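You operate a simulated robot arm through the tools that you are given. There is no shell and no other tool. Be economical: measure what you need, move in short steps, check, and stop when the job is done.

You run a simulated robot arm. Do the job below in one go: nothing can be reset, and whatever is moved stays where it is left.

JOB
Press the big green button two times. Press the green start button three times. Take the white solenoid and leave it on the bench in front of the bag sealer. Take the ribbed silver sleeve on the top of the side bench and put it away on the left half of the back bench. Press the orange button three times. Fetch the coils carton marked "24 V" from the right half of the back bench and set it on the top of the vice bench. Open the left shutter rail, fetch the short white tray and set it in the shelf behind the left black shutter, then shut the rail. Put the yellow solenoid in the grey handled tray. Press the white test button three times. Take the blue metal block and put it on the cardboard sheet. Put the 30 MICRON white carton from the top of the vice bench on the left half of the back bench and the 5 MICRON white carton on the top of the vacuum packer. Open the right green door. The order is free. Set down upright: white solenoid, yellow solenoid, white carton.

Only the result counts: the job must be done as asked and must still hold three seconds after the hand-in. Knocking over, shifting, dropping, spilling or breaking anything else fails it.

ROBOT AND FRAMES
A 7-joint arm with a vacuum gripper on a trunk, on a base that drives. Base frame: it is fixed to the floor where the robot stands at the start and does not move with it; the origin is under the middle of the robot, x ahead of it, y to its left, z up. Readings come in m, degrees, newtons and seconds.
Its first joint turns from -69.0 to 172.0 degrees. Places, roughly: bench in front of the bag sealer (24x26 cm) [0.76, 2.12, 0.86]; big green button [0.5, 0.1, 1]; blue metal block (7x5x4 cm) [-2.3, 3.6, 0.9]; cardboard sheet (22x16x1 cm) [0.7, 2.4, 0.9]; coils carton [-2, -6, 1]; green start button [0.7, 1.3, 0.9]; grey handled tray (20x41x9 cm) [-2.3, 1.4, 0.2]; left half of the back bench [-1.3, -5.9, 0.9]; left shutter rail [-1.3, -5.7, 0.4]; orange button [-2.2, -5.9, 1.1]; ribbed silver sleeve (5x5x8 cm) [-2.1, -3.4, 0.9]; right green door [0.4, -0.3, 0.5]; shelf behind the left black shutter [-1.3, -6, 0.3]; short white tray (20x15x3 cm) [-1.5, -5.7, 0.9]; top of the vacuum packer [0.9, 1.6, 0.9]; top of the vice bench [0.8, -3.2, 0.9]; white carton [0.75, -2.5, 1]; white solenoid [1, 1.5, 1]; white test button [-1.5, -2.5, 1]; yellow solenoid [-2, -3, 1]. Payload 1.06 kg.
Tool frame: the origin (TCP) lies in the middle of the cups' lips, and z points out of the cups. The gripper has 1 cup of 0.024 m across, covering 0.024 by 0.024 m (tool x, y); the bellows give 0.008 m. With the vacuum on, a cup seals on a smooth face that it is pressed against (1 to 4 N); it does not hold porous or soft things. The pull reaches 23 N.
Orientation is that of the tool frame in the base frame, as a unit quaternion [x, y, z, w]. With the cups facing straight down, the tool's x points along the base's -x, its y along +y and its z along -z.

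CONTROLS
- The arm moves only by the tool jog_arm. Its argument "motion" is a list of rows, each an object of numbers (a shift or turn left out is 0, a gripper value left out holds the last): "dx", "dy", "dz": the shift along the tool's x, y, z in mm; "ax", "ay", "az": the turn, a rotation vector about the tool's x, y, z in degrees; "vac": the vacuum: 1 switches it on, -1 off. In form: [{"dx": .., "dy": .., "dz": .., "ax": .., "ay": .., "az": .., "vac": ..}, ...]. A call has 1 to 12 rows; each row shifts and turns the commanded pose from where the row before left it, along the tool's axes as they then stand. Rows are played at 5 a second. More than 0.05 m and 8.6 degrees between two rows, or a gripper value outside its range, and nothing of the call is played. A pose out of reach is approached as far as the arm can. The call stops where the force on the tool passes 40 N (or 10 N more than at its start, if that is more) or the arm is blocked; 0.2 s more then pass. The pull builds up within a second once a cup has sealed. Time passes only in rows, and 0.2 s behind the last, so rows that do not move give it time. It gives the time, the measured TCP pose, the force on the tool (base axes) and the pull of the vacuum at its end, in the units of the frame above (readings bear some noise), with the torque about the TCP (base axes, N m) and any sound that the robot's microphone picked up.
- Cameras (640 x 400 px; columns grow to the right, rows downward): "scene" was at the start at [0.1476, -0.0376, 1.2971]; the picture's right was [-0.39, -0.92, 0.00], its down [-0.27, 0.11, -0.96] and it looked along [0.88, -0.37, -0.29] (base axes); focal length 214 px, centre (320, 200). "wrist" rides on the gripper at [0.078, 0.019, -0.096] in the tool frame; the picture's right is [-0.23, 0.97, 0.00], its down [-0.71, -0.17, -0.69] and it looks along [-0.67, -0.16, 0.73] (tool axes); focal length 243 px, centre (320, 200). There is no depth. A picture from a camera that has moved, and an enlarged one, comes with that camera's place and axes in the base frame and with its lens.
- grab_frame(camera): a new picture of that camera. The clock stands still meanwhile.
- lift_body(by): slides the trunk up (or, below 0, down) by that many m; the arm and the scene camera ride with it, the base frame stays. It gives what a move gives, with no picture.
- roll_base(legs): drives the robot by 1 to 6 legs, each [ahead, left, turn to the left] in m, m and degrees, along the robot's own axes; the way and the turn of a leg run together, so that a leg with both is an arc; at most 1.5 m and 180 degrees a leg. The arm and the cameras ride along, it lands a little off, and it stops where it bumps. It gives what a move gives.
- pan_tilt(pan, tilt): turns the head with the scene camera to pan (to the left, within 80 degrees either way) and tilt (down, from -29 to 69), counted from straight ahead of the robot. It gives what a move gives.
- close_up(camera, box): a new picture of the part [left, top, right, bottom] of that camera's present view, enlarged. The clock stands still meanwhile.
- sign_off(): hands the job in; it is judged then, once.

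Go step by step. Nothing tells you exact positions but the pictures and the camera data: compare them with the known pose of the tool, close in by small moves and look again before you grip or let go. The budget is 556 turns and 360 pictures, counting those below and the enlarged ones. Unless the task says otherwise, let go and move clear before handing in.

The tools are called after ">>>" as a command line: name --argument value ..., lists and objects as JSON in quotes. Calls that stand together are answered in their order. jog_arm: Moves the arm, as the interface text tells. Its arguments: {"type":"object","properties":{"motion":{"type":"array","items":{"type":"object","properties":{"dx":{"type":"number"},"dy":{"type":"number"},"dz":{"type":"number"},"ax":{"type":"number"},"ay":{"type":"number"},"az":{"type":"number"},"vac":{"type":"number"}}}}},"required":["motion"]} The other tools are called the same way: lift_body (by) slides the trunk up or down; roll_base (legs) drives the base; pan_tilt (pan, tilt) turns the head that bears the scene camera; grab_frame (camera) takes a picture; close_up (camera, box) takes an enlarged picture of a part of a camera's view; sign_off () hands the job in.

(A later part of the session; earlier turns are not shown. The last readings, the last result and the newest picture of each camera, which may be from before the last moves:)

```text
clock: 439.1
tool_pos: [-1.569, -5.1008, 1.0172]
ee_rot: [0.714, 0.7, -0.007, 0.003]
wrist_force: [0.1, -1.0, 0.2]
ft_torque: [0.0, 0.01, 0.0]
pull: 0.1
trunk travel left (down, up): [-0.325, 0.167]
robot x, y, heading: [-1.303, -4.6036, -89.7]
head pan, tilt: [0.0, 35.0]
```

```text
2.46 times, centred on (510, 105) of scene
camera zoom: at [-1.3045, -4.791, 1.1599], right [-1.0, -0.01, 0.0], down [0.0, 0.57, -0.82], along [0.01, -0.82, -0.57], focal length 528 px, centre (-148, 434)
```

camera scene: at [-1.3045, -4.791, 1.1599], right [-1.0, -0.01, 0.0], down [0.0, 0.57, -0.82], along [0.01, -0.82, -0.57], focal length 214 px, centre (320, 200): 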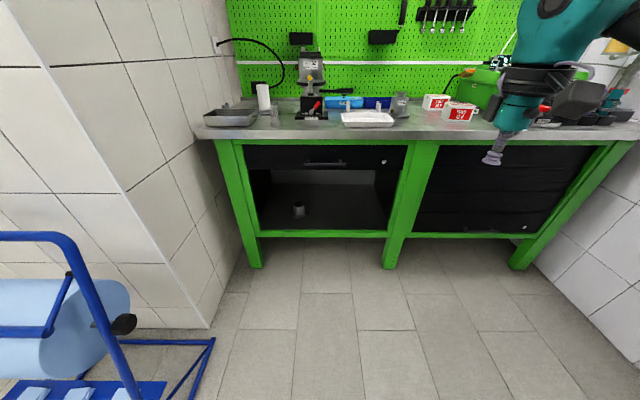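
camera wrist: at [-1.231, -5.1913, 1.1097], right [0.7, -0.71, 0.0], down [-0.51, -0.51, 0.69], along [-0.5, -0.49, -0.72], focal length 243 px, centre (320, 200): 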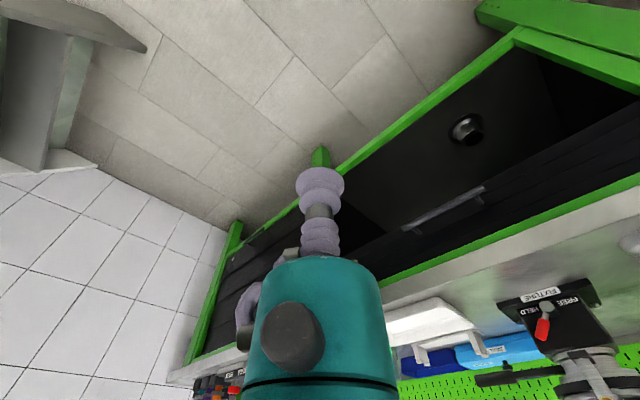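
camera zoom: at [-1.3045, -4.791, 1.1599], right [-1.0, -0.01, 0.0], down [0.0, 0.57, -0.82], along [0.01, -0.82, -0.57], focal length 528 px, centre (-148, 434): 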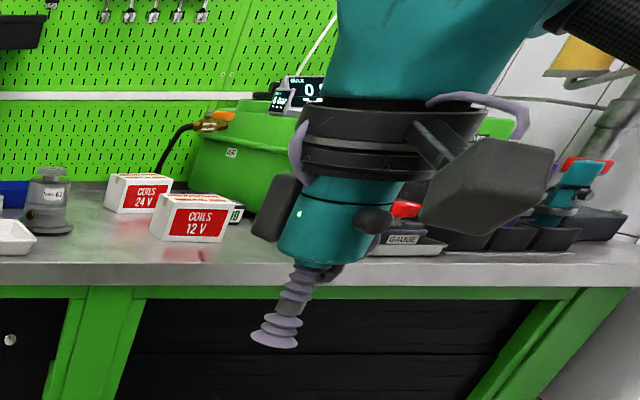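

>>> roll_base --legs '[[0.5, 0.055, 0]]'

>>> grab_frame --camera "scene"

>>> grab_frame --camera "wrist"

```text
clock: 442.0
tool_pos: [-1.507, -5.6027, 1.016]
ee_rot: [0.713, 0.701, -0.006, 0.002]
wrist_force: [-0.1, 0.2, -0.4]
ft_torque: [-0.01, 0.02, -0.03]
pull: 0.0
trunk travel left (down, up): [-0.325, 0.167]
robot x, y, heading: [-1.2488, -5.1082, -89.3]
head pan, tilt: [0.0, 35.0]
```

```text
198 pictures are left
camera scene: at [-1.2439, -5.2923, 1.1598], right [-1.0, -0.01, 0.0], down [-0.01, 0.57, -0.82], along [0.01, -0.82, -0.57], focal length 214 px, centre (320, 200)
```

scene: 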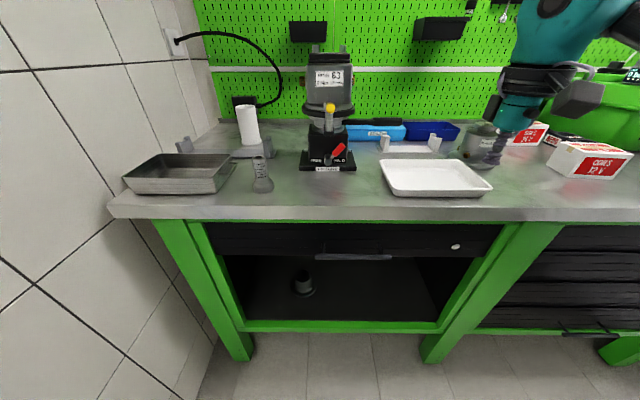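

```text
197 pictures are left
camera wrist: at [-1.4865, -5.5235, 1.1104], right [0.97, -0.25, 0.0], down [-0.18, -0.7, 0.69], along [-0.18, -0.67, -0.72], focal length 243 px, centre (320, 200)
```

wrist: 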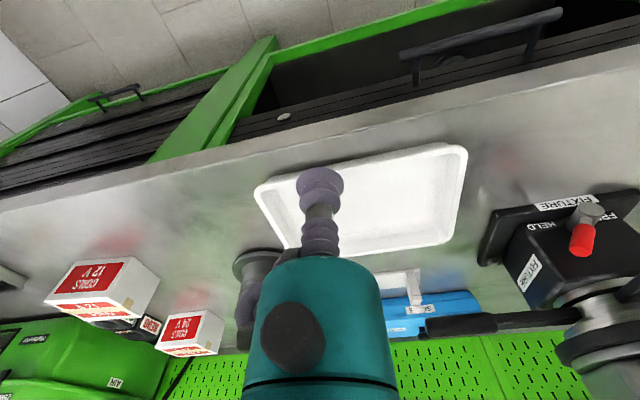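

>>> roll_base --legs '[[0.15, 0, 0]]'

>>> jog_arm --motion '[{"dz": 30}, {"dz": 20}, {}]'

>>> grab_frame --camera "wrist"

>>> grab_frame --camera "scene"

```text
clock: 443.4
tool_pos: [-1.505, -5.7523, 1.0167]
ee_rot: [0.713, 0.702, -0.006, 0.003]
wrist_force: [-0.1, 0.0, 0.4]
ft_torque: [-0.01, -0.02, -0.01]
pull: 0.1
trunk travel left (down, up): [-0.325, 0.167]
robot x, y, heading: [-1.2447, -5.2498, -89.4]
head pan, tilt: [0.0, 35.0]
```

```text
clock: 444.2
tool_pos: [-1.5039, -5.7502, 0.9664]
ee_rot: [0.714, 0.7, -0.007, 0.003]
wrist_force: [-0.1, -0.5, -0.1]
ft_torque: [-0.01, -0.03, 0.0]
pull: 0.0
trunk travel left (down, up): [-0.325, 0.167]
robot x, y, heading: [-1.2452, -5.2537, -89.2]
head pan, tilt: [0.0, 35.0]
```

```text
196 pictures are left
camera wrist: at [-1.4844, -5.672, 1.0611], right [0.97, -0.25, 0.0], down [-0.18, -0.7, 0.7], along [-0.18, -0.67, -0.72], focal length 243 px, centre (320, 200)
```

wrist: 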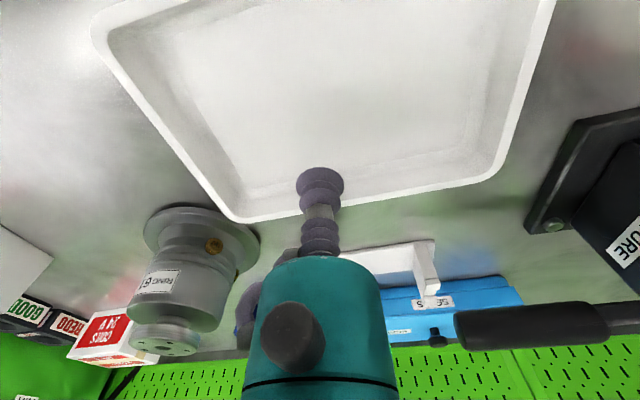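

```text
195 pictures are left
camera scene: at [-1.242, -5.4409, 1.1599], right [-1.0, -0.01, 0.0], down [-0.01, 0.57, -0.82], along [0.01, -0.82, -0.57], focal length 214 px, centre (320, 200)
```

scene: 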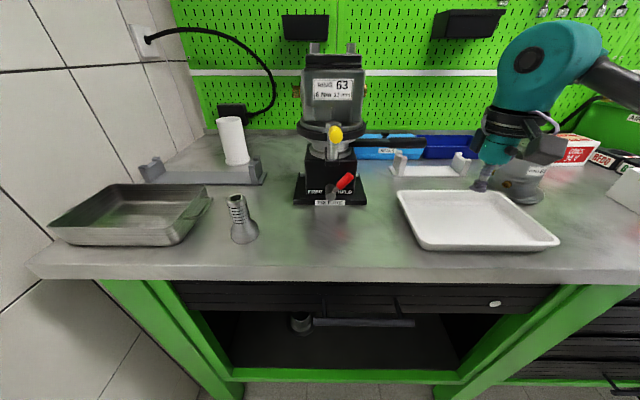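

The tool is right above the tray's centre (−1.495, −5.748). Going down with vacuum.

>>> jog_arm --motion '[{"dz": 40, "dy": 5, "vac": 1}, {"dz": 18}, {"dz": 6}, {"dz": 5}, {}]'

>>> jog_arm --motion '[{"dz": 4}, {"dz": 3}, {"dz": 3}, {}, {}]'

```text
clock: 445.4
tool_pos: [-1.5009, -5.7547, 0.8983]
ee_rot: [0.714, 0.7, -0.007, 0.004]
wrist_force: [-1.7, -8.5, 20.2]
ft_torque: [0.16, -0.07, -0.07]
pull: 22.5
trunk travel left (down, up): [-0.325, 0.167]
robot x, y, heading: [-1.2446, -5.2554, -89.3]
head pan, tilt: [0.0, 35.0]
```

```text
clock: 446.0
tool_pos: [-1.5001, -5.7533, 0.8947]
ee_rot: [0.713, 0.701, -0.008, 0.007]
wrist_force: [-0.3, 2.5, 10.4]
ft_torque: [0.08, -0.07, -0.13]
pull: 23.1
trunk travel left (down, up): [-0.325, 0.167]
robot x, y, heading: [-1.2435, -5.2519, -89.4]
head pan, tilt: [0.0, 35.0]
stopped in row 2: the force on the tool passed its limit at 43 N (the readings are from after the stop); the commanded pose is now the measured one
```

Sealed (I pressed a bit too far, harmlessly). Lifting the tray and backing out.

>>> jog_arm --motion '[{"dz": -8}, {"dz": -15}, {"dz": -30}, {"dz": -30}, {"dz": -30}, {}]'

>>> roll_base --legs '[[-0.45, 0, 0]]'

>>> grab_frame --camera "scene"

```text
clock: 447.4
tool_pos: [-1.5003, -5.7538, 1.0053]
ee_rot: [0.713, 0.701, -0.008, 0.006]
wrist_force: [0.0, 0.9, -4.0]
ft_torque: [-0.06, 0.01, 0.0]
pull: 22.9
trunk travel left (down, up): [-0.325, 0.167]
robot x, y, heading: [-1.2452, -5.2544, -89.4]
head pan, tilt: [0.0, 35.0]
```

```text
clock: 450.1
tool_pos: [-1.5056, -5.3052, 1.0049]
ee_rot: [0.715, 0.699, -0.008, 0.005]
wrist_force: [0.2, 0.8, -3.1]
ft_torque: [-0.07, 0.03, -0.03]
pull: 23.0
trunk travel left (down, up): [-0.325, 0.167]
robot x, y, heading: [-1.2465, -4.8098, -89.6]
head pan, tilt: [0.0, 35.0]
```

```text
194 pictures are left
camera scene: at [-1.2473, -4.9955, 1.1599], right [-1.0, -0.01, 0.0], down [0.0, 0.57, -0.82], along [0.01, -0.82, -0.57], focal length 214 px, centre (320, 200)
```

scene: 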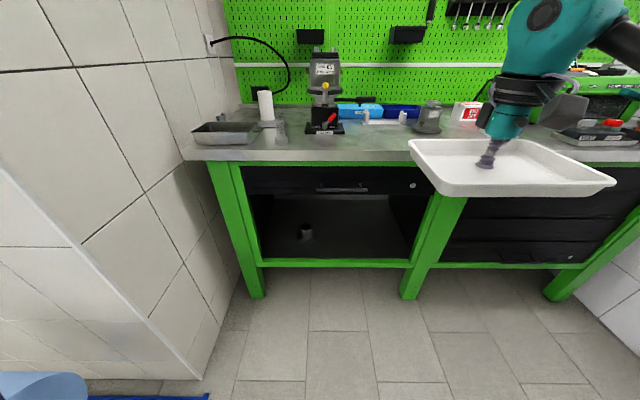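

Tray in hand. Next I'll lower trunk and arm here in the open, then check the forearm alignment before entering.

>>> lift_body --by -0.29

>>> jog_arm --motion '[{"dz": 40}, {"dz": 40}, {"dz": 40}, {"dz": 40}, {"dz": 40}, {"dz": 40}, {"dz": 30}, {}]'

>>> grab_frame --camera "scene"

>>> grab_frame --camera "wrist"

```text
clock: 453.0
tool_pos: [-1.5058, -5.3052, 0.7161]
ee_rot: [0.715, 0.699, -0.009, 0.006]
wrist_force: [0.0, -0.3, -3.4]
ft_torque: [-0.08, 0.04, -0.02]
pull: 23.5
trunk travel left (down, up): [-0.035, 0.457]
robot x, y, heading: [-1.2512, -4.8066, -89.4]
head pan, tilt: [0.0, 35.0]
```

```text
clock: 454.8
tool_pos: [-1.5065, -5.3099, 0.4452]
ee_rot: [0.714, 0.7, -0.009, 0.005]
wrist_force: [0.2, -0.4, -4.2]
ft_torque: [-0.06, 0.06, -0.02]
pull: 22.9
trunk travel left (down, up): [-0.035, 0.457]
robot x, y, heading: [-1.2486, -4.8072, -89.7]
head pan, tilt: [0.0, 35.0]
```

```text
193 pictures are left
camera scene: at [-1.2466, -5.0833, 0.8546], right [-1.0, -0.01, 0.0], down [0.0, 0.57, -0.82], along [0.01, -0.82, -0.57], focal length 214 px, centre (320, 200)
```

scene: 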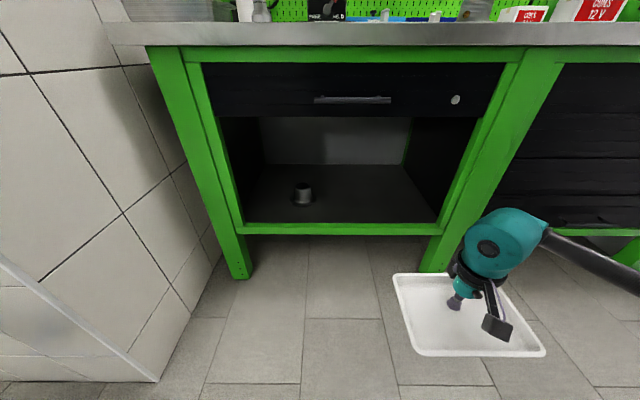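

```text
192 pictures are left
camera wrist: at [-1.4852, -5.231, 0.5391], right [0.97, -0.26, 0.0], down [-0.18, -0.69, 0.7], along [-0.18, -0.68, -0.72], focal length 243 px, centre (320, 200)
```

wrist: 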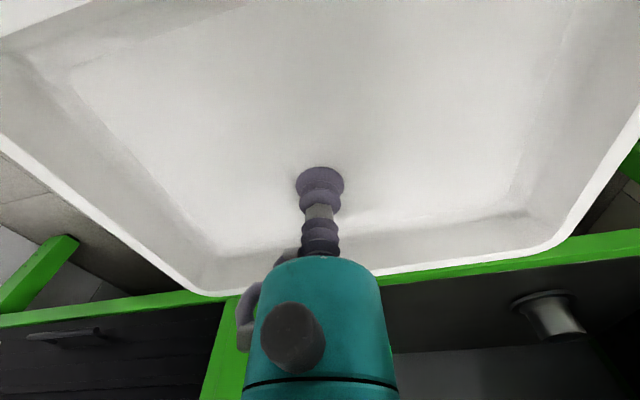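

The forearm sticks out sideways at this reach. Near full stretch it would straighten, so I'll back up a bit and extend the arm further to check.

>>> roll_base --legs '[[-0.2, 0, 0]]'

>>> jog_arm --motion '[{"dx": -25, "dy": 18}, {"dx": -25, "dy": 18}, {"dx": -25, "dy": 18}, {"dx": -25, "dy": 18}, {"dx": -25, "dy": 18}, {}]'

>>> grab_frame --camera "scene"

```text
clock: 456.4
tool_pos: [-1.5062, -5.1111, 0.4454]
ee_rot: [0.715, 0.699, -0.008, 0.006]
wrist_force: [-0.1, -0.1, -3.5]
ft_torque: [-0.07, 0.02, 0.0]
pull: 22.7
trunk travel left (down, up): [-0.035, 0.457]
robot x, y, heading: [-1.2535, -4.6115, -89.5]
head pan, tilt: [0.0, 35.0]
```

```text
clock: 457.8
tool_pos: [-1.4189, -5.2399, 0.4495]
ee_rot: [0.714, 0.7, -0.008, 0.005]
wrist_force: [0.3, -0.2, -3.3]
ft_torque: [-0.09, 0.02, -0.01]
pull: 22.6
trunk travel left (down, up): [-0.035, 0.457]
robot x, y, heading: [-1.2524, -4.6106, -89.5]
head pan, tilt: [0.0, 35.0]
```

```text
191 pictures are left
camera scene: at [-1.2479, -4.8843, 0.8546], right [-1.0, -0.01, 0.0], down [-0.01, 0.57, -0.82], along [0.01, -0.82, -0.57], focal length 214 px, centre (320, 200)
```

scene: 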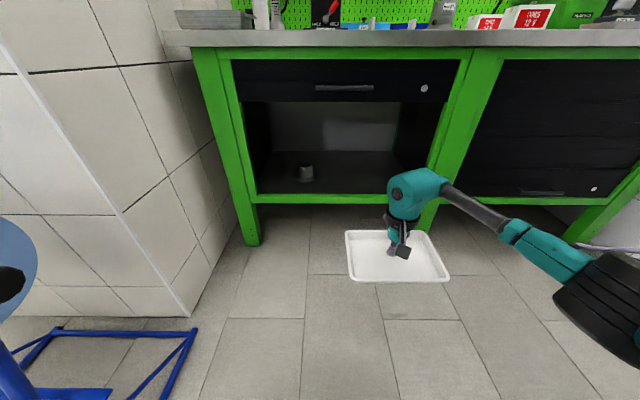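

>>> jog_arm --motion '[{"dx": -35}, {"dx": -35}, {"dx": -35}, {}]'

>>> grab_frame --camera "scene"

```text
clock: 458.8
tool_pos: [-1.4218, -5.3225, 0.4507]
ee_rot: [0.714, 0.7, -0.007, 0.006]
wrist_force: [0.2, -0.6, -4.5]
ft_torque: [-0.07, 0.03, 0.03]
pull: 22.9
out of reach, approached as far as the arm can: row 3
trunk travel left (down, up): [-0.035, 0.457]
robot x, y, heading: [-1.2488, -4.6127, -89.6]
head pan, tilt: [0.0, 35.0]
```

```text
190 pictures are left
camera scene: at [-1.2479, -4.8843, 0.8546], right [-1.0, -0.01, 0.0], down [-0.01, 0.57, -0.82], along [0.01, -0.82, -0.57], focal length 214 px, centre (320, 200)
```

scene: 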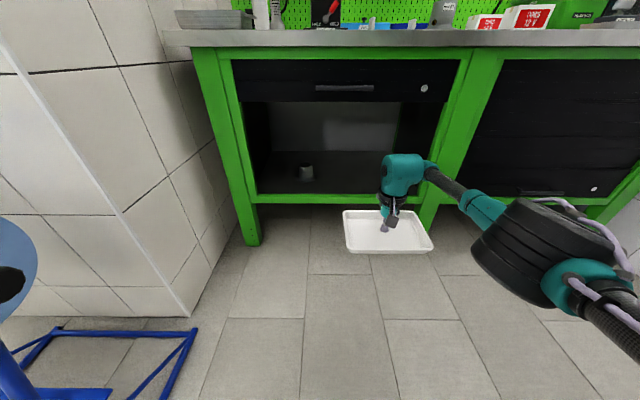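

At full reach the forearm angle is still too wide, but at lower tool height relative to the trunk it straightened. I'll raise the trunk and lower the arm to get that pose.

>>> jog_arm --motion '[{"dx": 40}, {"dx": 40}, {"dx": 40, "dy": -10}, {"dx": 45, "dy": -15}, {}]'

>>> lift_body --by 0.135

>>> jog_arm --motion '[{"dz": 35}, {"dz": 35}, {"dz": 35}, {"dz": 30}, {}]'

>>> grab_frame --camera "scene"

```text
clock: 460.0
tool_pos: [-1.4462, -5.1527, 0.4498]
ee_rot: [0.714, 0.7, -0.008, 0.005]
wrist_force: [0.5, -0.4, -4.1]
ft_torque: [-0.05, 0.01, -0.03]
pull: 22.5
trunk travel left (down, up): [-0.035, 0.457]
robot x, y, heading: [-1.2492, -4.6098, -89.5]
head pan, tilt: [0.0, 35.0]
```

```text
clock: 461.6
tool_pos: [-1.4437, -5.1548, 0.5816]
ee_rot: [0.713, 0.701, -0.008, 0.005]
wrist_force: [0.4, 0.4, -3.6]
ft_torque: [-0.09, 0.03, -0.01]
pull: 22.8
trunk travel left (down, up): [-0.17, 0.322]
robot x, y, heading: [-1.2491, -4.6114, -89.3]
head pan, tilt: [0.0, 35.0]
```

```text
clock: 462.8
tool_pos: [-1.4438, -5.1582, 0.4446]
ee_rot: [0.714, 0.701, -0.008, 0.006]
wrist_force: [-0.5, 0.9, -3.5]
ft_torque: [-0.07, 0.06, 0.04]
pull: 23.2
trunk travel left (down, up): [-0.17, 0.322]
robot x, y, heading: [-1.252, -4.6077, -89.6]
head pan, tilt: [0.0, 35.0]
```

```text
189 pictures are left
camera scene: at [-1.2484, -4.8371, 1.0025], right [-1.0, -0.01, 0.0], down [-0.01, 0.57, -0.82], along [0.01, -0.82, -0.57], focal length 214 px, centre (320, 200)
```

scene: 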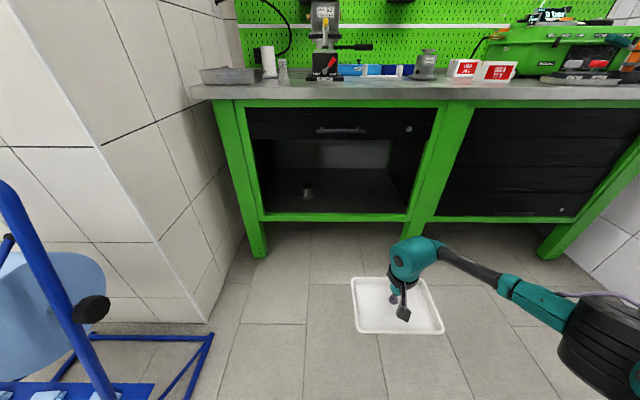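

The elbow still sits wide. Near the low limit it swung in earlier, so I'll push the arm lower relative to the trunk and look again.

>>> lift_body --by 0.06

>>> jog_arm --motion '[{"dz": 30}, {"dz": 30}, {}]'

>>> grab_frame --camera "scene"

```text
clock: 463.8
tool_pos: [-1.4435, -5.1574, 0.5071]
ee_rot: [0.715, 0.7, -0.008, 0.005]
wrist_force: [0.6, -0.2, -3.8]
ft_torque: [-0.08, 0.05, -0.01]
pull: 22.9
trunk travel left (down, up): [-0.23, 0.262]
robot x, y, heading: [-1.25, -4.6121, -89.5]
head pan, tilt: [0.0, 35.0]
```

```text
clock: 464.6
tool_pos: [-1.4428, -5.1587, 0.4477]
ee_rot: [0.714, 0.7, -0.008, 0.006]
wrist_force: [0.8, -0.1, -4.2]
ft_torque: [-0.07, 0.01, 0.02]
pull: 23.0
trunk travel left (down, up): [-0.23, 0.262]
robot x, y, heading: [-1.2466, -4.6152, -89.5]
head pan, tilt: [0.0, 35.0]
```

```text
188 pictures are left
camera scene: at [-1.2486, -4.8183, 1.0669], right [-1.0, -0.01, 0.0], down [-0.01, 0.57, -0.82], along [0.01, -0.82, -0.57], focal length 214 px, centre (320, 200)
```

scene: 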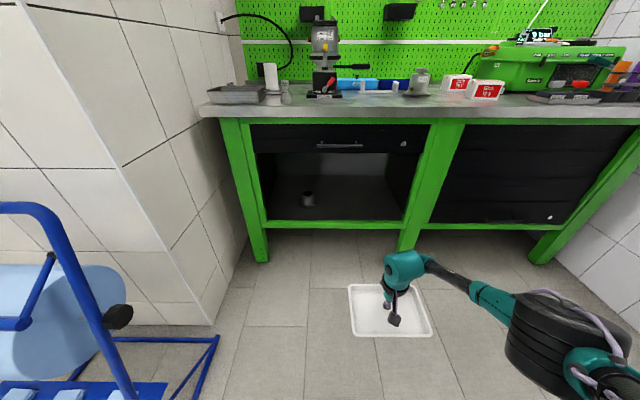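

>>> lift_body --by 0.06

>>> jog_arm --motion '[{"dz": 30}, {"dz": 30}, {}]'

>>> grab_frame --camera "scene"

```text
clock: 465.6
tool_pos: [-1.4447, -5.1581, 0.5071]
ee_rot: [0.714, 0.7, -0.008, 0.006]
wrist_force: [0.3, 0.7, -4.0]
ft_torque: [-0.04, 0.03, 0.01]
pull: 22.2
trunk travel left (down, up): [-0.29, 0.202]
robot x, y, heading: [-1.2509, -4.6099, -89.3]
head pan, tilt: [0.0, 35.0]
```

```text
clock: 466.4
tool_pos: [-1.4467, -5.1475, 0.4675]
ee_rot: [0.715, 0.699, -0.009, 0.006]
wrist_force: [0.4, 0.3, -3.0]
ft_torque: [-0.05, 0.03, 0.02]
pull: 23.2
out of reach, approached as far as the arm can: row 1, 2
trunk travel left (down, up): [-0.29, 0.202]
robot x, y, heading: [-1.2515, -4.6103, -89.5]
head pan, tilt: [0.0, 35.0]
```

```text
187 pictures are left
camera scene: at [-1.2488, -4.8041, 1.1259], right [-1.0, -0.01, 0.0], down [-0.01, 0.57, -0.82], along [0.01, -0.82, -0.57], focal length 214 px, centre (320, 200)
```

scene: 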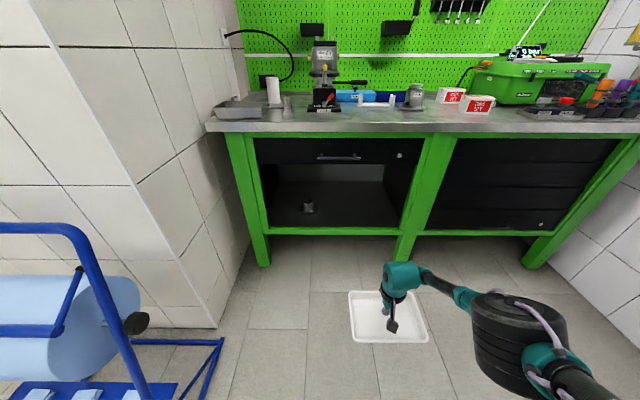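

I've now mapped the reach limits. I'll enter with the trunk low and the arm near full stretch (elbow about 50° off the line, left of the post), TCP at (−1.36, −5.775). Setting up that pose in the open first.

>>> jog_arm --motion '[{"dz": -40}, {"dz": -40}, {"dz": -40}, {"dz": -40}, {"dz": -40}, {"dz": -20}, {}]'

>>> lift_body --by -0.255

>>> jog_arm --motion '[{"dx": -40}, {"dx": -40}, {"dx": -40}, {"dx": -20}, {}]'

>>> grab_frame --camera "scene"

```text
clock: 468.0
tool_pos: [-1.447, -5.1433, 0.6872]
ee_rot: [0.714, 0.7, -0.008, 0.006]
wrist_force: [0.0, -0.9, -3.2]
ft_torque: [-0.09, 0.01, 0.02]
pull: 22.9
trunk travel left (down, up): [-0.29, 0.202]
robot x, y, heading: [-1.2501, -4.6091, -89.5]
head pan, tilt: [0.0, 35.0]
```

```text
clock: 470.6
tool_pos: [-1.445, -5.1426, 0.4326]
ee_rot: [0.715, 0.699, -0.007, 0.005]
wrist_force: [0.5, 0.4, -4.4]
ft_torque: [-0.07, 0.01, -0.02]
pull: 23.0
trunk travel left (down, up): [-0.035, 0.457]
robot x, y, heading: [-1.2481, -4.6106, -89.6]
head pan, tilt: [0.0, 35.0]
```

```text
clock: 471.9
tool_pos: [-1.4477, -5.2828, 0.4335]
ee_rot: [0.714, 0.7, -0.007, 0.006]
wrist_force: [0.3, -0.9, -3.3]
ft_torque: [-0.1, 0.02, -0.01]
pull: 22.8
trunk travel left (down, up): [-0.035, 0.457]
robot x, y, heading: [-1.2499, -4.6098, -89.5]
head pan, tilt: [0.0, 35.0]
```

```text
186 pictures are left
camera scene: at [-1.2479, -4.8843, 0.8546], right [-1.0, -0.01, 0.0], down [-0.01, 0.57, -0.82], along [0.01, -0.82, -0.57], focal length 214 px, centre (320, 200)
```

scene: 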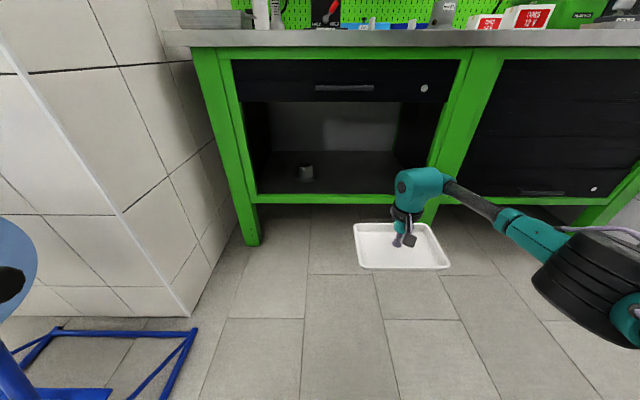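

>>> lift_body --by -0.03

>>> jog_arm --motion '[{"dz": -30}, {"dx": -20}, {"dx": -15}, {"dx": -10}, {}]'

>>> grab_frame --camera "scene"

```text
clock: 472.6
tool_pos: [-1.4476, -5.2836, 0.4043]
ee_rot: [0.714, 0.7, -0.008, 0.005]
wrist_force: [0.0, -1.4, -3.0]
ft_torque: [-0.1, 0.05, -0.03]
pull: 23.2
trunk travel left (down, up): [-0.005, 0.487]
robot x, y, heading: [-1.2524, -4.6091, -89.4]
head pan, tilt: [0.0, 35.0]
```

```text
clock: 473.8
tool_pos: [-1.4465, -5.3235, 0.4345]
ee_rot: [0.714, 0.7, -0.007, 0.005]
wrist_force: [-0.3, -0.6, -4.3]
ft_torque: [-0.1, 0.0, 0.0]
pull: 23.0
out of reach, approached as far as the arm can: row 4
trunk travel left (down, up): [-0.005, 0.487]
robot x, y, heading: [-1.2475, -4.6121, -89.4]
head pan, tilt: [0.0, 35.0]
```

```text
185 pictures are left
camera scene: at [-1.2479, -4.889, 0.8335], right [-1.0, -0.01, 0.0], down [-0.01, 0.57, -0.82], along [0.01, -0.82, -0.57], focal length 214 px, centre (320, 200)
```

scene: 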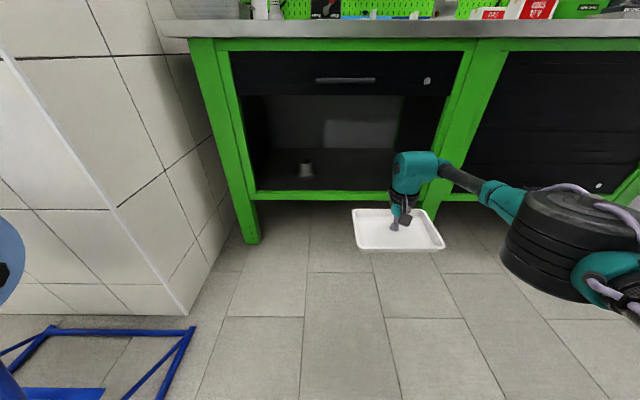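

Good: at r ≈ 0.74 the elbow offset is only about (−0.16, +0.21), and the opening spans x −0.98…−1.68. Now I'll drive towards the opening and check halfway.

>>> roll_base --legs '[[0, 0.062, 0], [0.26, 0, 0]]'

>>> grab_frame --camera "scene"

>>> grab_frame --camera "wrist"

```text
clock: 476.5
tool_pos: [-1.3687, -5.5921, 0.4357]
ee_rot: [0.709, 0.705, -0.007, 0.005]
wrist_force: [-0.2, 0.7, -3.8]
ft_torque: [-0.08, 0.08, -0.02]
pull: 22.6
trunk travel left (down, up): [-0.005, 0.487]
robot x, y, heading: [-1.1825, -4.8772, -88.8]
head pan, tilt: [0.0, 35.0]
```

```text
184 pictures are left
camera scene: at [-1.177, -5.1543, 0.8335], right [-1.0, -0.02, 0.0], down [-0.01, 0.57, -0.82], along [0.02, -0.82, -0.57], focal length 214 px, centre (320, 200)
```

scene: 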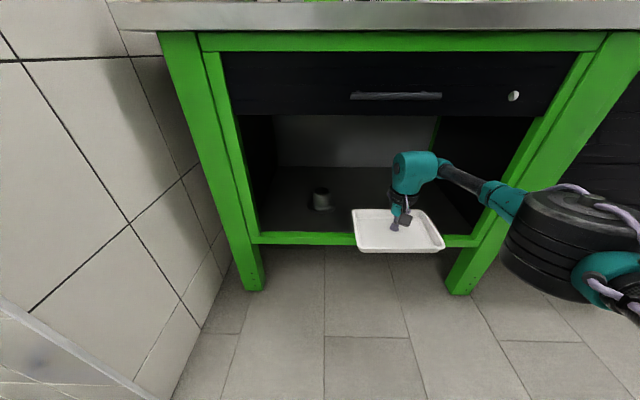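

```text
183 pictures are left
camera wrist: at [-1.3497, -5.5127, 0.5291], right [0.97, -0.24, 0.0], down [-0.17, -0.7, 0.7], along [-0.17, -0.68, -0.72], focal length 243 px, centre (320, 200)
```

wrist: 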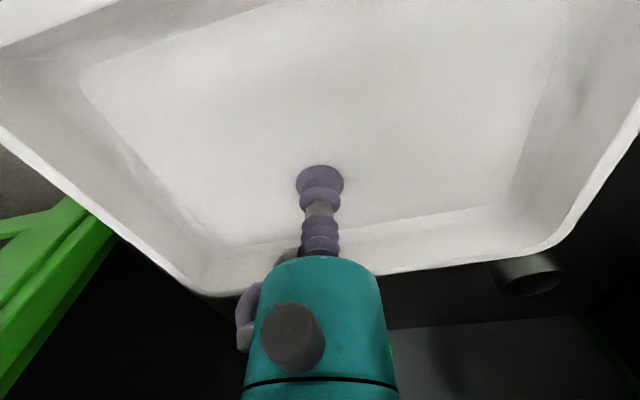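

Clear on both sides. I'll drive the remaining 0.18 m in.

>>> roll_base --legs '[[0.1, 0, 0]]'

>>> grab_frame --camera "scene"

```text
clock: 477.7
tool_pos: [-1.3665, -5.6918, 0.4347]
ee_rot: [0.709, 0.706, -0.007, 0.005]
wrist_force: [0.9, 0.4, -4.1]
ft_torque: [-0.1, 0.05, 0.0]
pull: 22.5
trunk travel left (down, up): [-0.005, 0.487]
robot x, y, heading: [-1.1789, -4.9721, -88.6]
head pan, tilt: [0.0, 35.0]
```

```text
182 pictures are left
camera scene: at [-1.1741, -5.2539, 0.8336], right [-1.0, -0.03, 0.0], down [-0.01, 0.57, -0.82], along [0.02, -0.82, -0.57], focal length 214 px, centre (320, 200)
```

scene: 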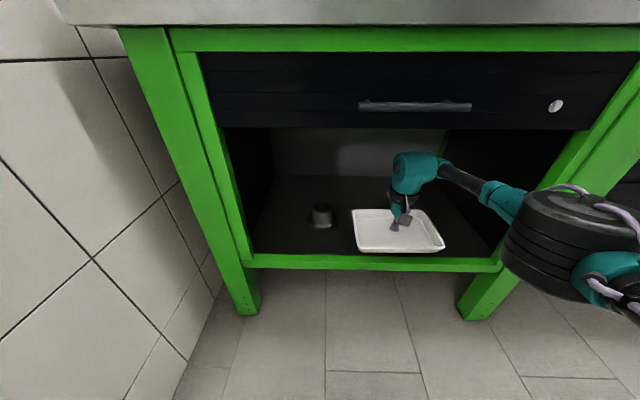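

>>> roll_base --legs '[[0, 0.012, 0], [0.05, 0, 0]]'

>>> grab_frame --camera "scene"

```text
clock: 479.0
tool_pos: [-1.3517, -5.7436, 0.4346]
ee_rot: [0.708, 0.707, -0.008, 0.005]
wrist_force: [0.8, 0.1, -3.7]
ft_torque: [-0.1, 0.1, -0.01]
pull: 23.0
trunk travel left (down, up): [-0.005, 0.487]
robot x, y, heading: [-1.1692, -5.028, -88.5]
head pan, tilt: [0.0, 35.0]
```

```text
181 pictures are left
camera scene: at [-1.1605, -5.3058, 0.8336], right [-1.0, -0.03, 0.0], down [-0.01, 0.57, -0.82], along [0.02, -0.82, -0.57], focal length 214 px, centre (320, 200)
```

scene: 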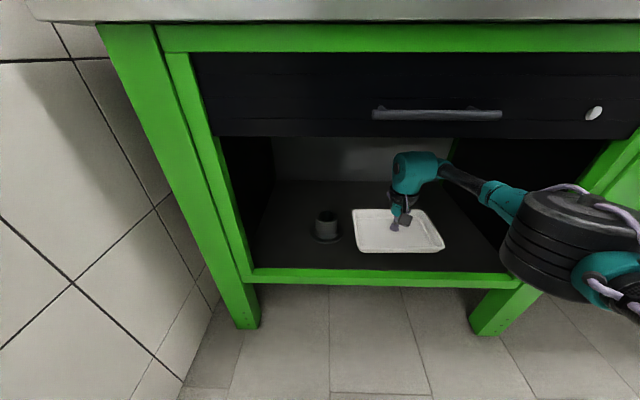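

Inside now. I'll lower in stages, advancing the base while retracting the arm to stay within reach.

>>> roll_base --legs '[[0.03, 0, 0]]'

>>> jog_arm --motion '[{"dz": 15, "dx": 8}, {"dz": 15, "dx": 8}, {"dz": 10, "dx": 6}, {}]'

>>> grab_frame --camera "scene"

```text
clock: 479.9
tool_pos: [-1.3507, -5.7736, 0.4357]
ee_rot: [0.707, 0.707, -0.008, 0.005]
wrist_force: [-0.6, -0.3, -4.5]
ft_torque: [-0.07, 0.03, 0.0]
pull: 22.8
trunk travel left (down, up): [-0.005, 0.487]
robot x, y, heading: [-1.1659, -5.0602, -88.2]
head pan, tilt: [0.0, 35.0]
```

```text
clock: 480.9
tool_pos: [-1.3512, -5.7529, 0.3946]
ee_rot: [0.707, 0.707, -0.006, 0.005]
wrist_force: [-0.5, -0.2, -3.6]
ft_torque: [-0.08, 0.04, 0.02]
pull: 23.1
trunk travel left (down, up): [-0.005, 0.487]
robot x, y, heading: [-1.1678, -5.0576, -88.8]
head pan, tilt: [0.0, 35.0]
```

```text
180 pictures are left
camera scene: at [-1.1596, -5.3364, 0.8335], right [-1.0, -0.03, 0.0], down [-0.01, 0.57, -0.82], along [0.02, -0.82, -0.57], focal length 214 px, centre (320, 200)
```

scene: 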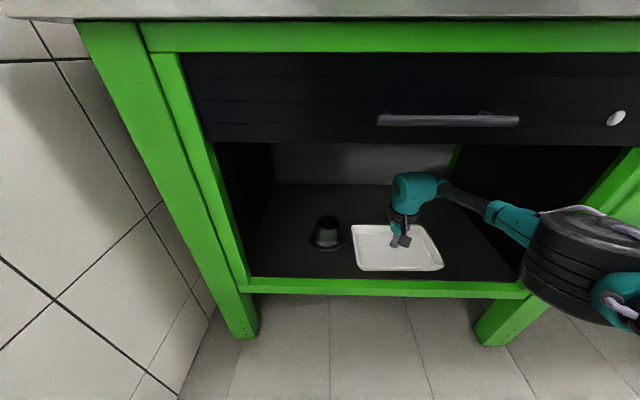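

>>> jog_arm --motion '[{"dz": 12}, {"dz": 12}, {}]'

>>> grab_frame --camera "scene"

```text
clock: 481.7
tool_pos: [-1.3521, -5.7521, 0.3698]
ee_rot: [0.708, 0.706, -0.007, 0.005]
wrist_force: [0.0, 0.2, -3.5]
ft_torque: [-0.09, 0.03, -0.02]
pull: 22.6
trunk travel left (down, up): [-0.005, 0.487]
robot x, y, heading: [-1.1653, -5.055, -88.6]
head pan, tilt: [0.0, 35.0]
```

```text
179 pictures are left
camera scene: at [-1.1596, -5.3364, 0.8335], right [-1.0, -0.03, 0.0], down [-0.01, 0.57, -0.82], along [0.02, -0.82, -0.57], focal length 214 px, centre (320, 200)
```

scene: 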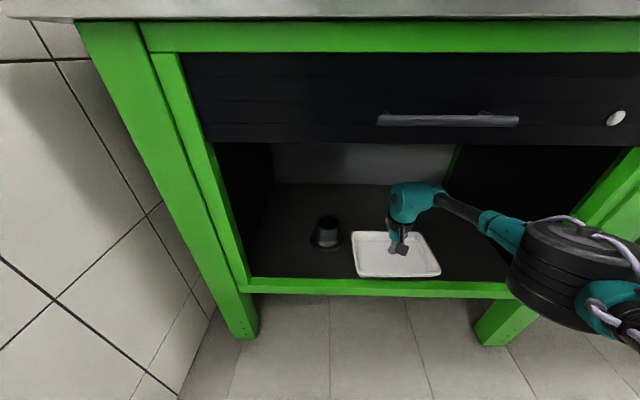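

>>> jog_arm --motion '[{"dz": 12}, {"dz": 12}, {}]'

```text
clock: 482.5
tool_pos: [-1.3504, -5.7506, 0.3469]
ee_rot: [0.707, 0.707, -0.007, 0.005]
wrist_force: [-0.4, 0.2, -4.0]
ft_torque: [-0.08, 0.05, 0.01]
pull: 23.1
trunk travel left (down, up): [-0.005, 0.487]
robot x, y, heading: [-1.1673, -5.0593, -88.6]
head pan, tilt: [0.0, 35.0]
```

>>> roll_base --legs '[[0.03, 0, 0]]'

>>> grab_frame --camera "scene"

>>> grab_frame --camera "wrist"

```text
clock: 483.3
tool_pos: [-1.3489, -5.7787, 0.3475]
ee_rot: [0.708, 0.706, -0.007, 0.006]
wrist_force: [0.7, 0.1, -3.9]
ft_torque: [-0.06, 0.05, 0.01]
pull: 22.9
trunk travel left (down, up): [-0.005, 0.487]
robot x, y, heading: [-1.1638, -5.0877, -88.6]
head pan, tilt: [0.0, 35.0]
```

```text
178 pictures are left
camera scene: at [-1.1586, -5.3654, 0.8335], right [-1.0, -0.03, 0.0], down [-0.02, 0.57, -0.82], along [0.02, -0.82, -0.57], focal length 214 px, centre (320, 200)
```

scene: 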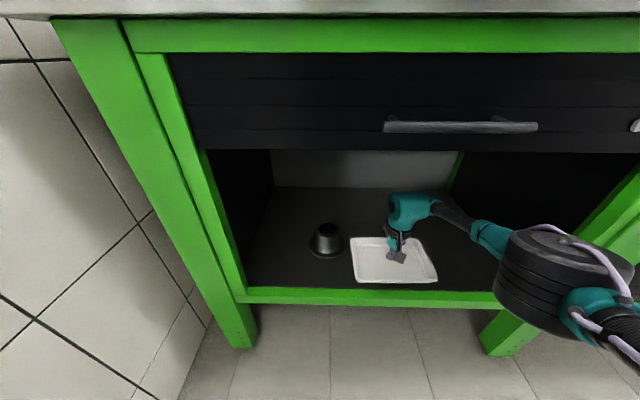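

```text
177 pictures are left
camera wrist: at [-1.3303, -5.7003, 0.4408], right [0.97, -0.24, 0.0], down [-0.17, -0.7, 0.7], along [-0.16, -0.68, -0.72], focal length 243 px, centre (320, 200)
```

wrist: 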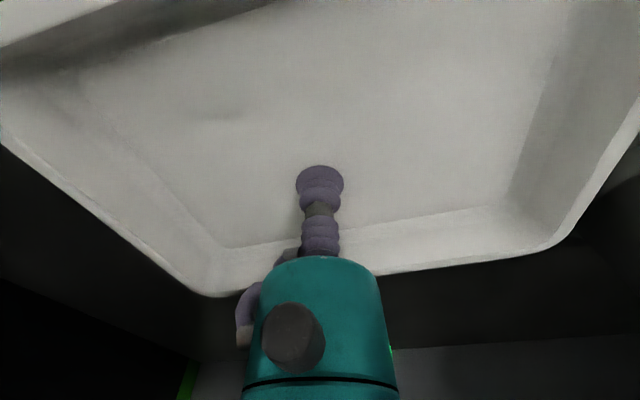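

The tray's left edge is within about 1 cm of the object, so I'll shift 2 cm to the right before lowering.

>>> jog_arm --motion '[{"dy": -10}, {"dy": -12}, {}]'

>>> jog_arm --motion '[{"dz": 12}, {"dz": 10}, {}]'

>>> grab_frame --camera "scene"

```text
clock: 484.1
tool_pos: [-1.3718, -5.7773, 0.3464]
ee_rot: [0.708, 0.706, -0.008, 0.005]
wrist_force: [0.3, -0.5, -3.9]
ft_torque: [-0.08, 0.04, 0.02]
pull: 22.9
trunk travel left (down, up): [-0.005, 0.487]
robot x, y, heading: [-1.1684, -5.0862, -88.7]
head pan, tilt: [0.0, 35.0]
```

```text
clock: 484.9
tool_pos: [-1.3693, -5.7732, 0.333]
ee_rot: [0.709, 0.706, -0.009, 0.005]
wrist_force: [-0.5, 0.2, -3.9]
ft_torque: [-0.07, 0.05, -0.01]
pull: 23.1
out of reach, approached as far as the arm can: row 1, 2
trunk travel left (down, up): [-0.005, 0.487]
robot x, y, heading: [-1.1654, -5.0855, -88.3]
head pan, tilt: [0.0, 35.0]
```

```text
176 pictures are left
camera scene: at [-1.1586, -5.3655, 0.8335], right [-1.0, -0.03, 0.0], down [-0.02, 0.57, -0.82], along [0.02, -0.82, -0.57], focal length 214 px, centre (320, 200)
```

scene: 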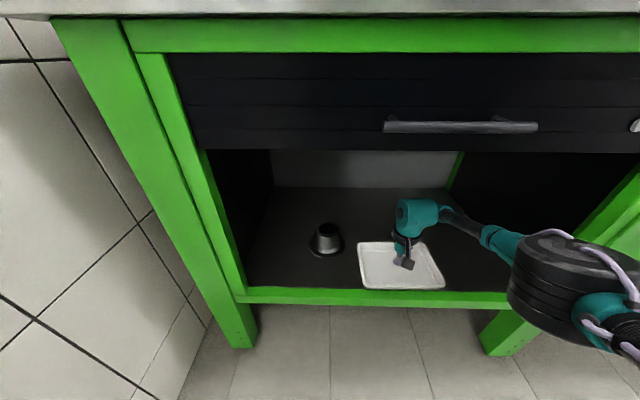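

>>> roll_base --legs '[[0.025, 0, 0]]'

>>> jog_arm --motion '[{"dx": 12}, {"dx": 12, "dz": 4}, {"dz": 5}, {}]'

```text
clock: 485.7
tool_pos: [-1.3688, -5.7978, 0.3342]
ee_rot: [0.708, 0.706, -0.008, 0.006]
wrist_force: [1.1, -0.1, -3.1]
ft_torque: [-0.07, 0.05, 0.01]
pull: 22.5
trunk travel left (down, up): [-0.005, 0.487]
robot x, y, heading: [-1.1684, -5.1104, -88.5]
head pan, tilt: [0.0, 35.0]
```

```text
clock: 486.7
tool_pos: [-1.3709, -5.7734, 0.3245]
ee_rot: [0.709, 0.705, -0.009, 0.006]
wrist_force: [-2.1, -0.1, 3.9]
ft_torque: [0.1, -0.07, 0.02]
pull: 23.2
trunk travel left (down, up): [-0.005, 0.487]
robot x, y, heading: [-1.1605, -5.1089, -88.5]
head pan, tilt: [0.0, 35.0]
```

The tray touches the shelf at TCP z ≈ 0.325. It should go 3 cm deeper to clear the shutter, so I'll lift slightly, advance and set down.

>>> jog_arm --motion '[{"dz": -8}, {}]'

>>> roll_base --legs '[[0.035, 0, 0]]'

>>> grab_frame --camera "scene"

```text
clock: 487.3
tool_pos: [-1.3687, -5.7736, 0.3312]
ee_rot: [0.708, 0.706, -0.008, 0.005]
wrist_force: [-0.5, 0.5, -3.5]
ft_torque: [-0.07, 0.02, 0.03]
pull: 23.3
trunk travel left (down, up): [-0.005, 0.487]
robot x, y, heading: [-1.1666, -5.1109, -88.3]
head pan, tilt: [0.0, 35.0]
```

```text
clock: 488.2
tool_pos: [-1.3694, -5.8088, 0.3315]
ee_rot: [0.709, 0.705, -0.009, 0.005]
wrist_force: [-0.9, -0.6, -3.2]
ft_torque: [-0.09, 0.03, 0.0]
pull: 22.3
trunk travel left (down, up): [-0.005, 0.487]
robot x, y, heading: [-1.1643, -5.1479, -88.7]
head pan, tilt: [0.0, 35.0]
```

```text
175 pictures are left
camera scene: at [-1.1571, -5.4252, 0.8336], right [-1.0, -0.03, 0.0], down [-0.02, 0.57, -0.82], along [0.02, -0.82, -0.57], focal length 214 px, centre (320, 200)
```

scene: 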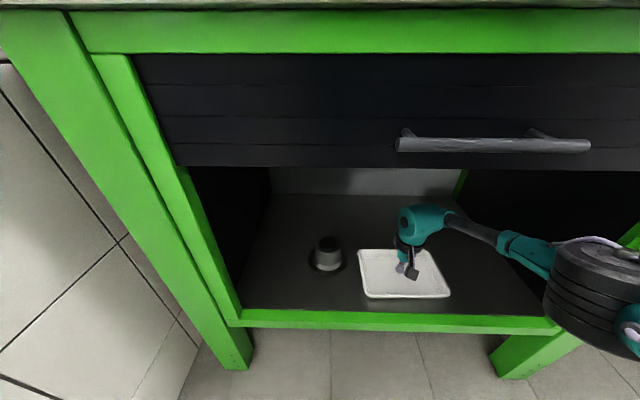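

>>> jog_arm --motion '[{"dz": 4}, {"dz": 4}, {}]'

```text
clock: 489.0
tool_pos: [-1.3705, -5.8088, 0.324]
ee_rot: [0.708, 0.706, -0.008, 0.007]
wrist_force: [-2.1, 2.1, 11.0]
ft_torque: [0.09, -0.14, -0.04]
pull: 22.9
trunk travel left (down, up): [-0.005, 0.487]
robot x, y, heading: [-1.1643, -5.1446, -88.2]
head pan, tilt: [0.0, 35.0]
```

Down on the shelf. Releasing and lifting clear.

>>> jog_arm --motion '[{"vac": -1}, {}, {}, {}, {"dz": -5}, {"dz": -20}, {"dz": -30}, {"dz": -25}, {}]'

>>> grab_frame --camera "scene"

```text
clock: 491.0
tool_pos: [-1.3701, -5.8077, 0.4032]
ee_rot: [0.708, 0.706, -0.009, 0.005]
wrist_force: [0.0, 0.1, 0.0]
ft_torque: [0.03, 0.02, 0.01]
pull: 0.0
trunk travel left (down, up): [-0.005, 0.487]
robot x, y, heading: [-1.163, -5.144, -88.6]
head pan, tilt: [0.0, 35.0]
```

```text
174 pictures are left
camera scene: at [-1.1571, -5.425, 0.8336], right [-1.0, -0.03, 0.0], down [-0.02, 0.57, -0.82], along [0.02, -0.82, -0.57], focal length 214 px, centre (320, 200)
```

scene: 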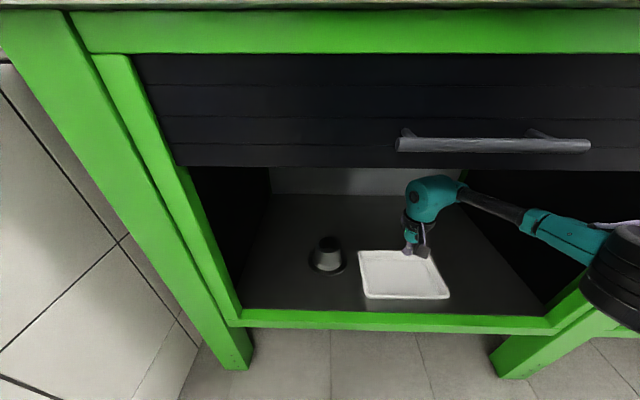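

The tray is in the shelf. Backing straight out.

>>> roll_base --legs '[[-0.45, 0, 0]]'

>>> grab_frame --camera "scene"

```text
clock: 493.7
tool_pos: [-1.3893, -5.3545, 0.4029]
ee_rot: [0.713, 0.701, -0.008, 0.006]
wrist_force: [0.0, 0.4, -0.1]
ft_torque: [0.03, -0.04, -0.02]
pull: 0.0
trunk travel left (down, up): [-0.005, 0.487]
robot x, y, heading: [-1.1707, -4.6997, -89.4]
head pan, tilt: [0.0, 35.0]
```

```text
173 pictures are left
camera scene: at [-1.1697, -4.976, 0.8336], right [-1.0, -0.01, 0.0], down [-0.01, 0.57, -0.82], along [0.01, -0.82, -0.57], focal length 214 px, centre (320, 200)
```

scene: 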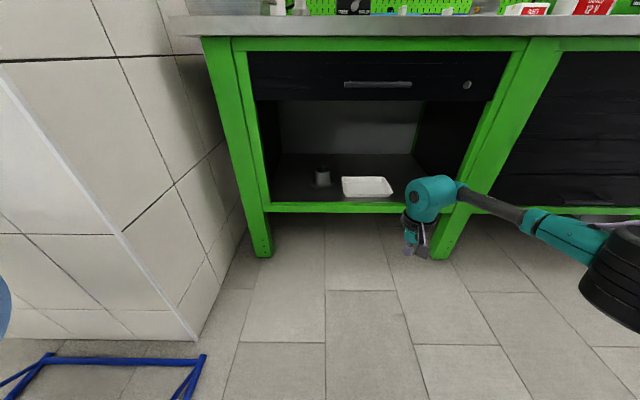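

Next, shutting the rail: I'll suck onto the panel to the right of the handle (x ≈ −1.48) with the tool horizontal, drag it down, then press the bar the rest of the way. Re-posing the arm first.

>>> jog_arm --motion '[{"dz": -40}, {"dz": -40}, {"dz": -40}, {"dz": -40, "dx": 10}, {"dx": 35, "dy": 35}, {"dx": 35, "dy": 35}, {"dx": 35, "dy": 35}, {"dx": 30, "dy": 35}, {"dy": 40}, {"dy": 20}, {}]'

>>> jog_arm --motion '[{"ay": -8.5}, {"ay": -8.5}, {"ay": -8.5}, {"ay": -8.5}, {"ay": -8.5}, {"ay": -8.5}, {"ay": -8.5}, {"ay": -8.5}, {"ay": -8.5}, {"ay": -8.5}, {"ay": -5}, {}]'

>>> grab_frame --camera "scene"

```text
clock: 496.1
tool_pos: [-1.1857, -5.2096, 0.5623]
ee_rot: [0.713, 0.701, -0.008, 0.005]
wrist_force: [-0.2, 0.2, -0.3]
ft_torque: [0.0, 0.02, 0.01]
pull: 0.0
trunk travel left (down, up): [-0.005, 0.487]
robot x, y, heading: [-1.1763, -4.6927, -89.3]
head pan, tilt: [0.0, 35.0]
```

```text
clock: 498.7
tool_pos: [-1.1868, -5.2096, 0.5603]
ee_rot: [-0.498, -0.491, 0.511, -0.5]
wrist_force: [0.1, 0.7, 0.3]
ft_torque: [-0.03, 0.0, -0.04]
pull: 0.1
trunk travel left (down, up): [-0.005, 0.487]
robot x, y, heading: [-1.1751, -4.6954, -89.4]
head pan, tilt: [0.0, 35.0]
```

```text
172 pictures are left
camera scene: at [-1.1697, -4.976, 0.8336], right [-1.0, -0.01, 0.0], down [-0.01, 0.57, -0.82], along [0.01, -0.82, -0.57], focal length 214 px, centre (320, 200)
```

scene: 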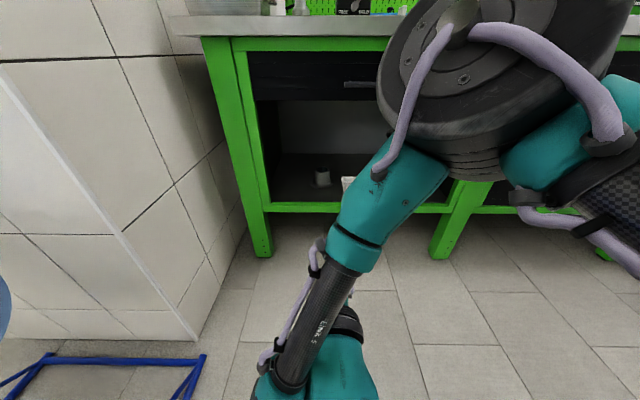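

>>> roll_base --legs '[[0, -0.295, 0]]'

>>> jog_arm --motion '[{"dx": -40}, {"dx": -40}, {"dx": -40}, {"dx": -40}, {"dx": -35}, {"dz": 35}, {"dz": 35}, {"dz": 30}, {}]'

>>> grab_frame --camera "wrist"

>>> grab_frame --camera "scene"

```text
clock: 501.9
tool_pos: [-1.4785, -5.2153, 0.5595]
ee_rot: [-0.496, -0.495, 0.508, -0.502]
wrist_force: [-1.1, -0.7, -0.4]
ft_torque: [0.01, 0.0, 0.02]
pull: 0.2
trunk travel left (down, up): [-0.005, 0.487]
robot x, y, heading: [-1.4717, -4.7011, -88.9]
head pan, tilt: [0.0, 35.0]
```

```text
clock: 503.9
tool_pos: [-1.4767, -5.3138, 0.7559]
ee_rot: [-0.496, -0.495, 0.508, -0.501]
wrist_force: [0.0, -0.1, 0.1]
ft_torque: [-0.01, 0.02, -0.03]
pull: 0.2
trunk travel left (down, up): [-0.005, 0.487]
robot x, y, heading: [-1.4693, -4.6998, -88.8]
head pan, tilt: [0.0, 35.0]
```

```text
171 pictures are left
camera wrist: at [-1.4576, -5.2201, 0.6757], right [0.97, 0.0, 0.23], down [-0.16, 0.7, 0.7], along [-0.16, -0.71, 0.68], focal length 243 px, centre (320, 200)
```

wrist: 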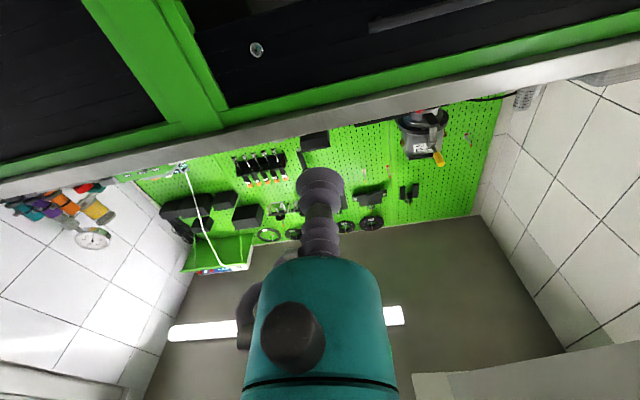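

```text
170 pictures are left
camera scene: at [-1.464, -4.9808, 0.8336], right [-1.0, -0.02, 0.0], down [-0.01, 0.57, -0.82], along [0.02, -0.82, -0.57], focal length 214 px, centre (320, 200)
```

scene: 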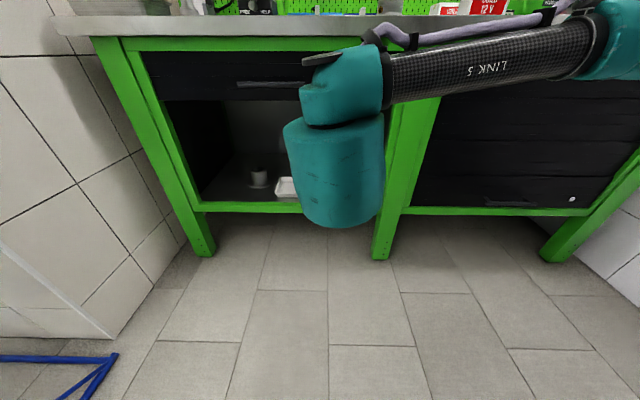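

>>> close_up --camera "wrist" --box '[220, 0, 420, 110]'

```text
3.20 times, centred on (320, 55) of wrist
camera zoom: at [-1.4576, -5.2201, 0.6757], right [0.97, 0.0, 0.23], down [-0.16, 0.7, 0.7], along [-0.16, -0.71, 0.68], focal length 776 px, centre (320, 664)
```

zoom: 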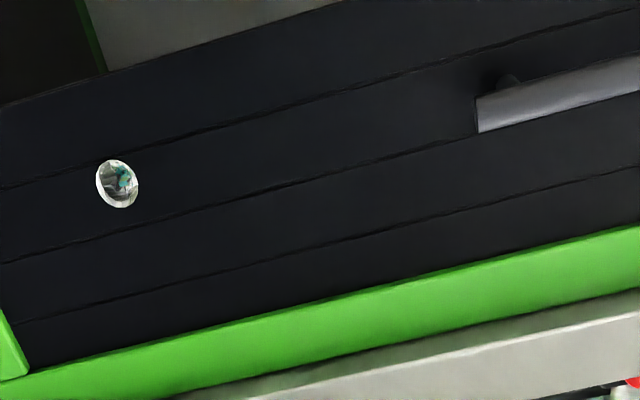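

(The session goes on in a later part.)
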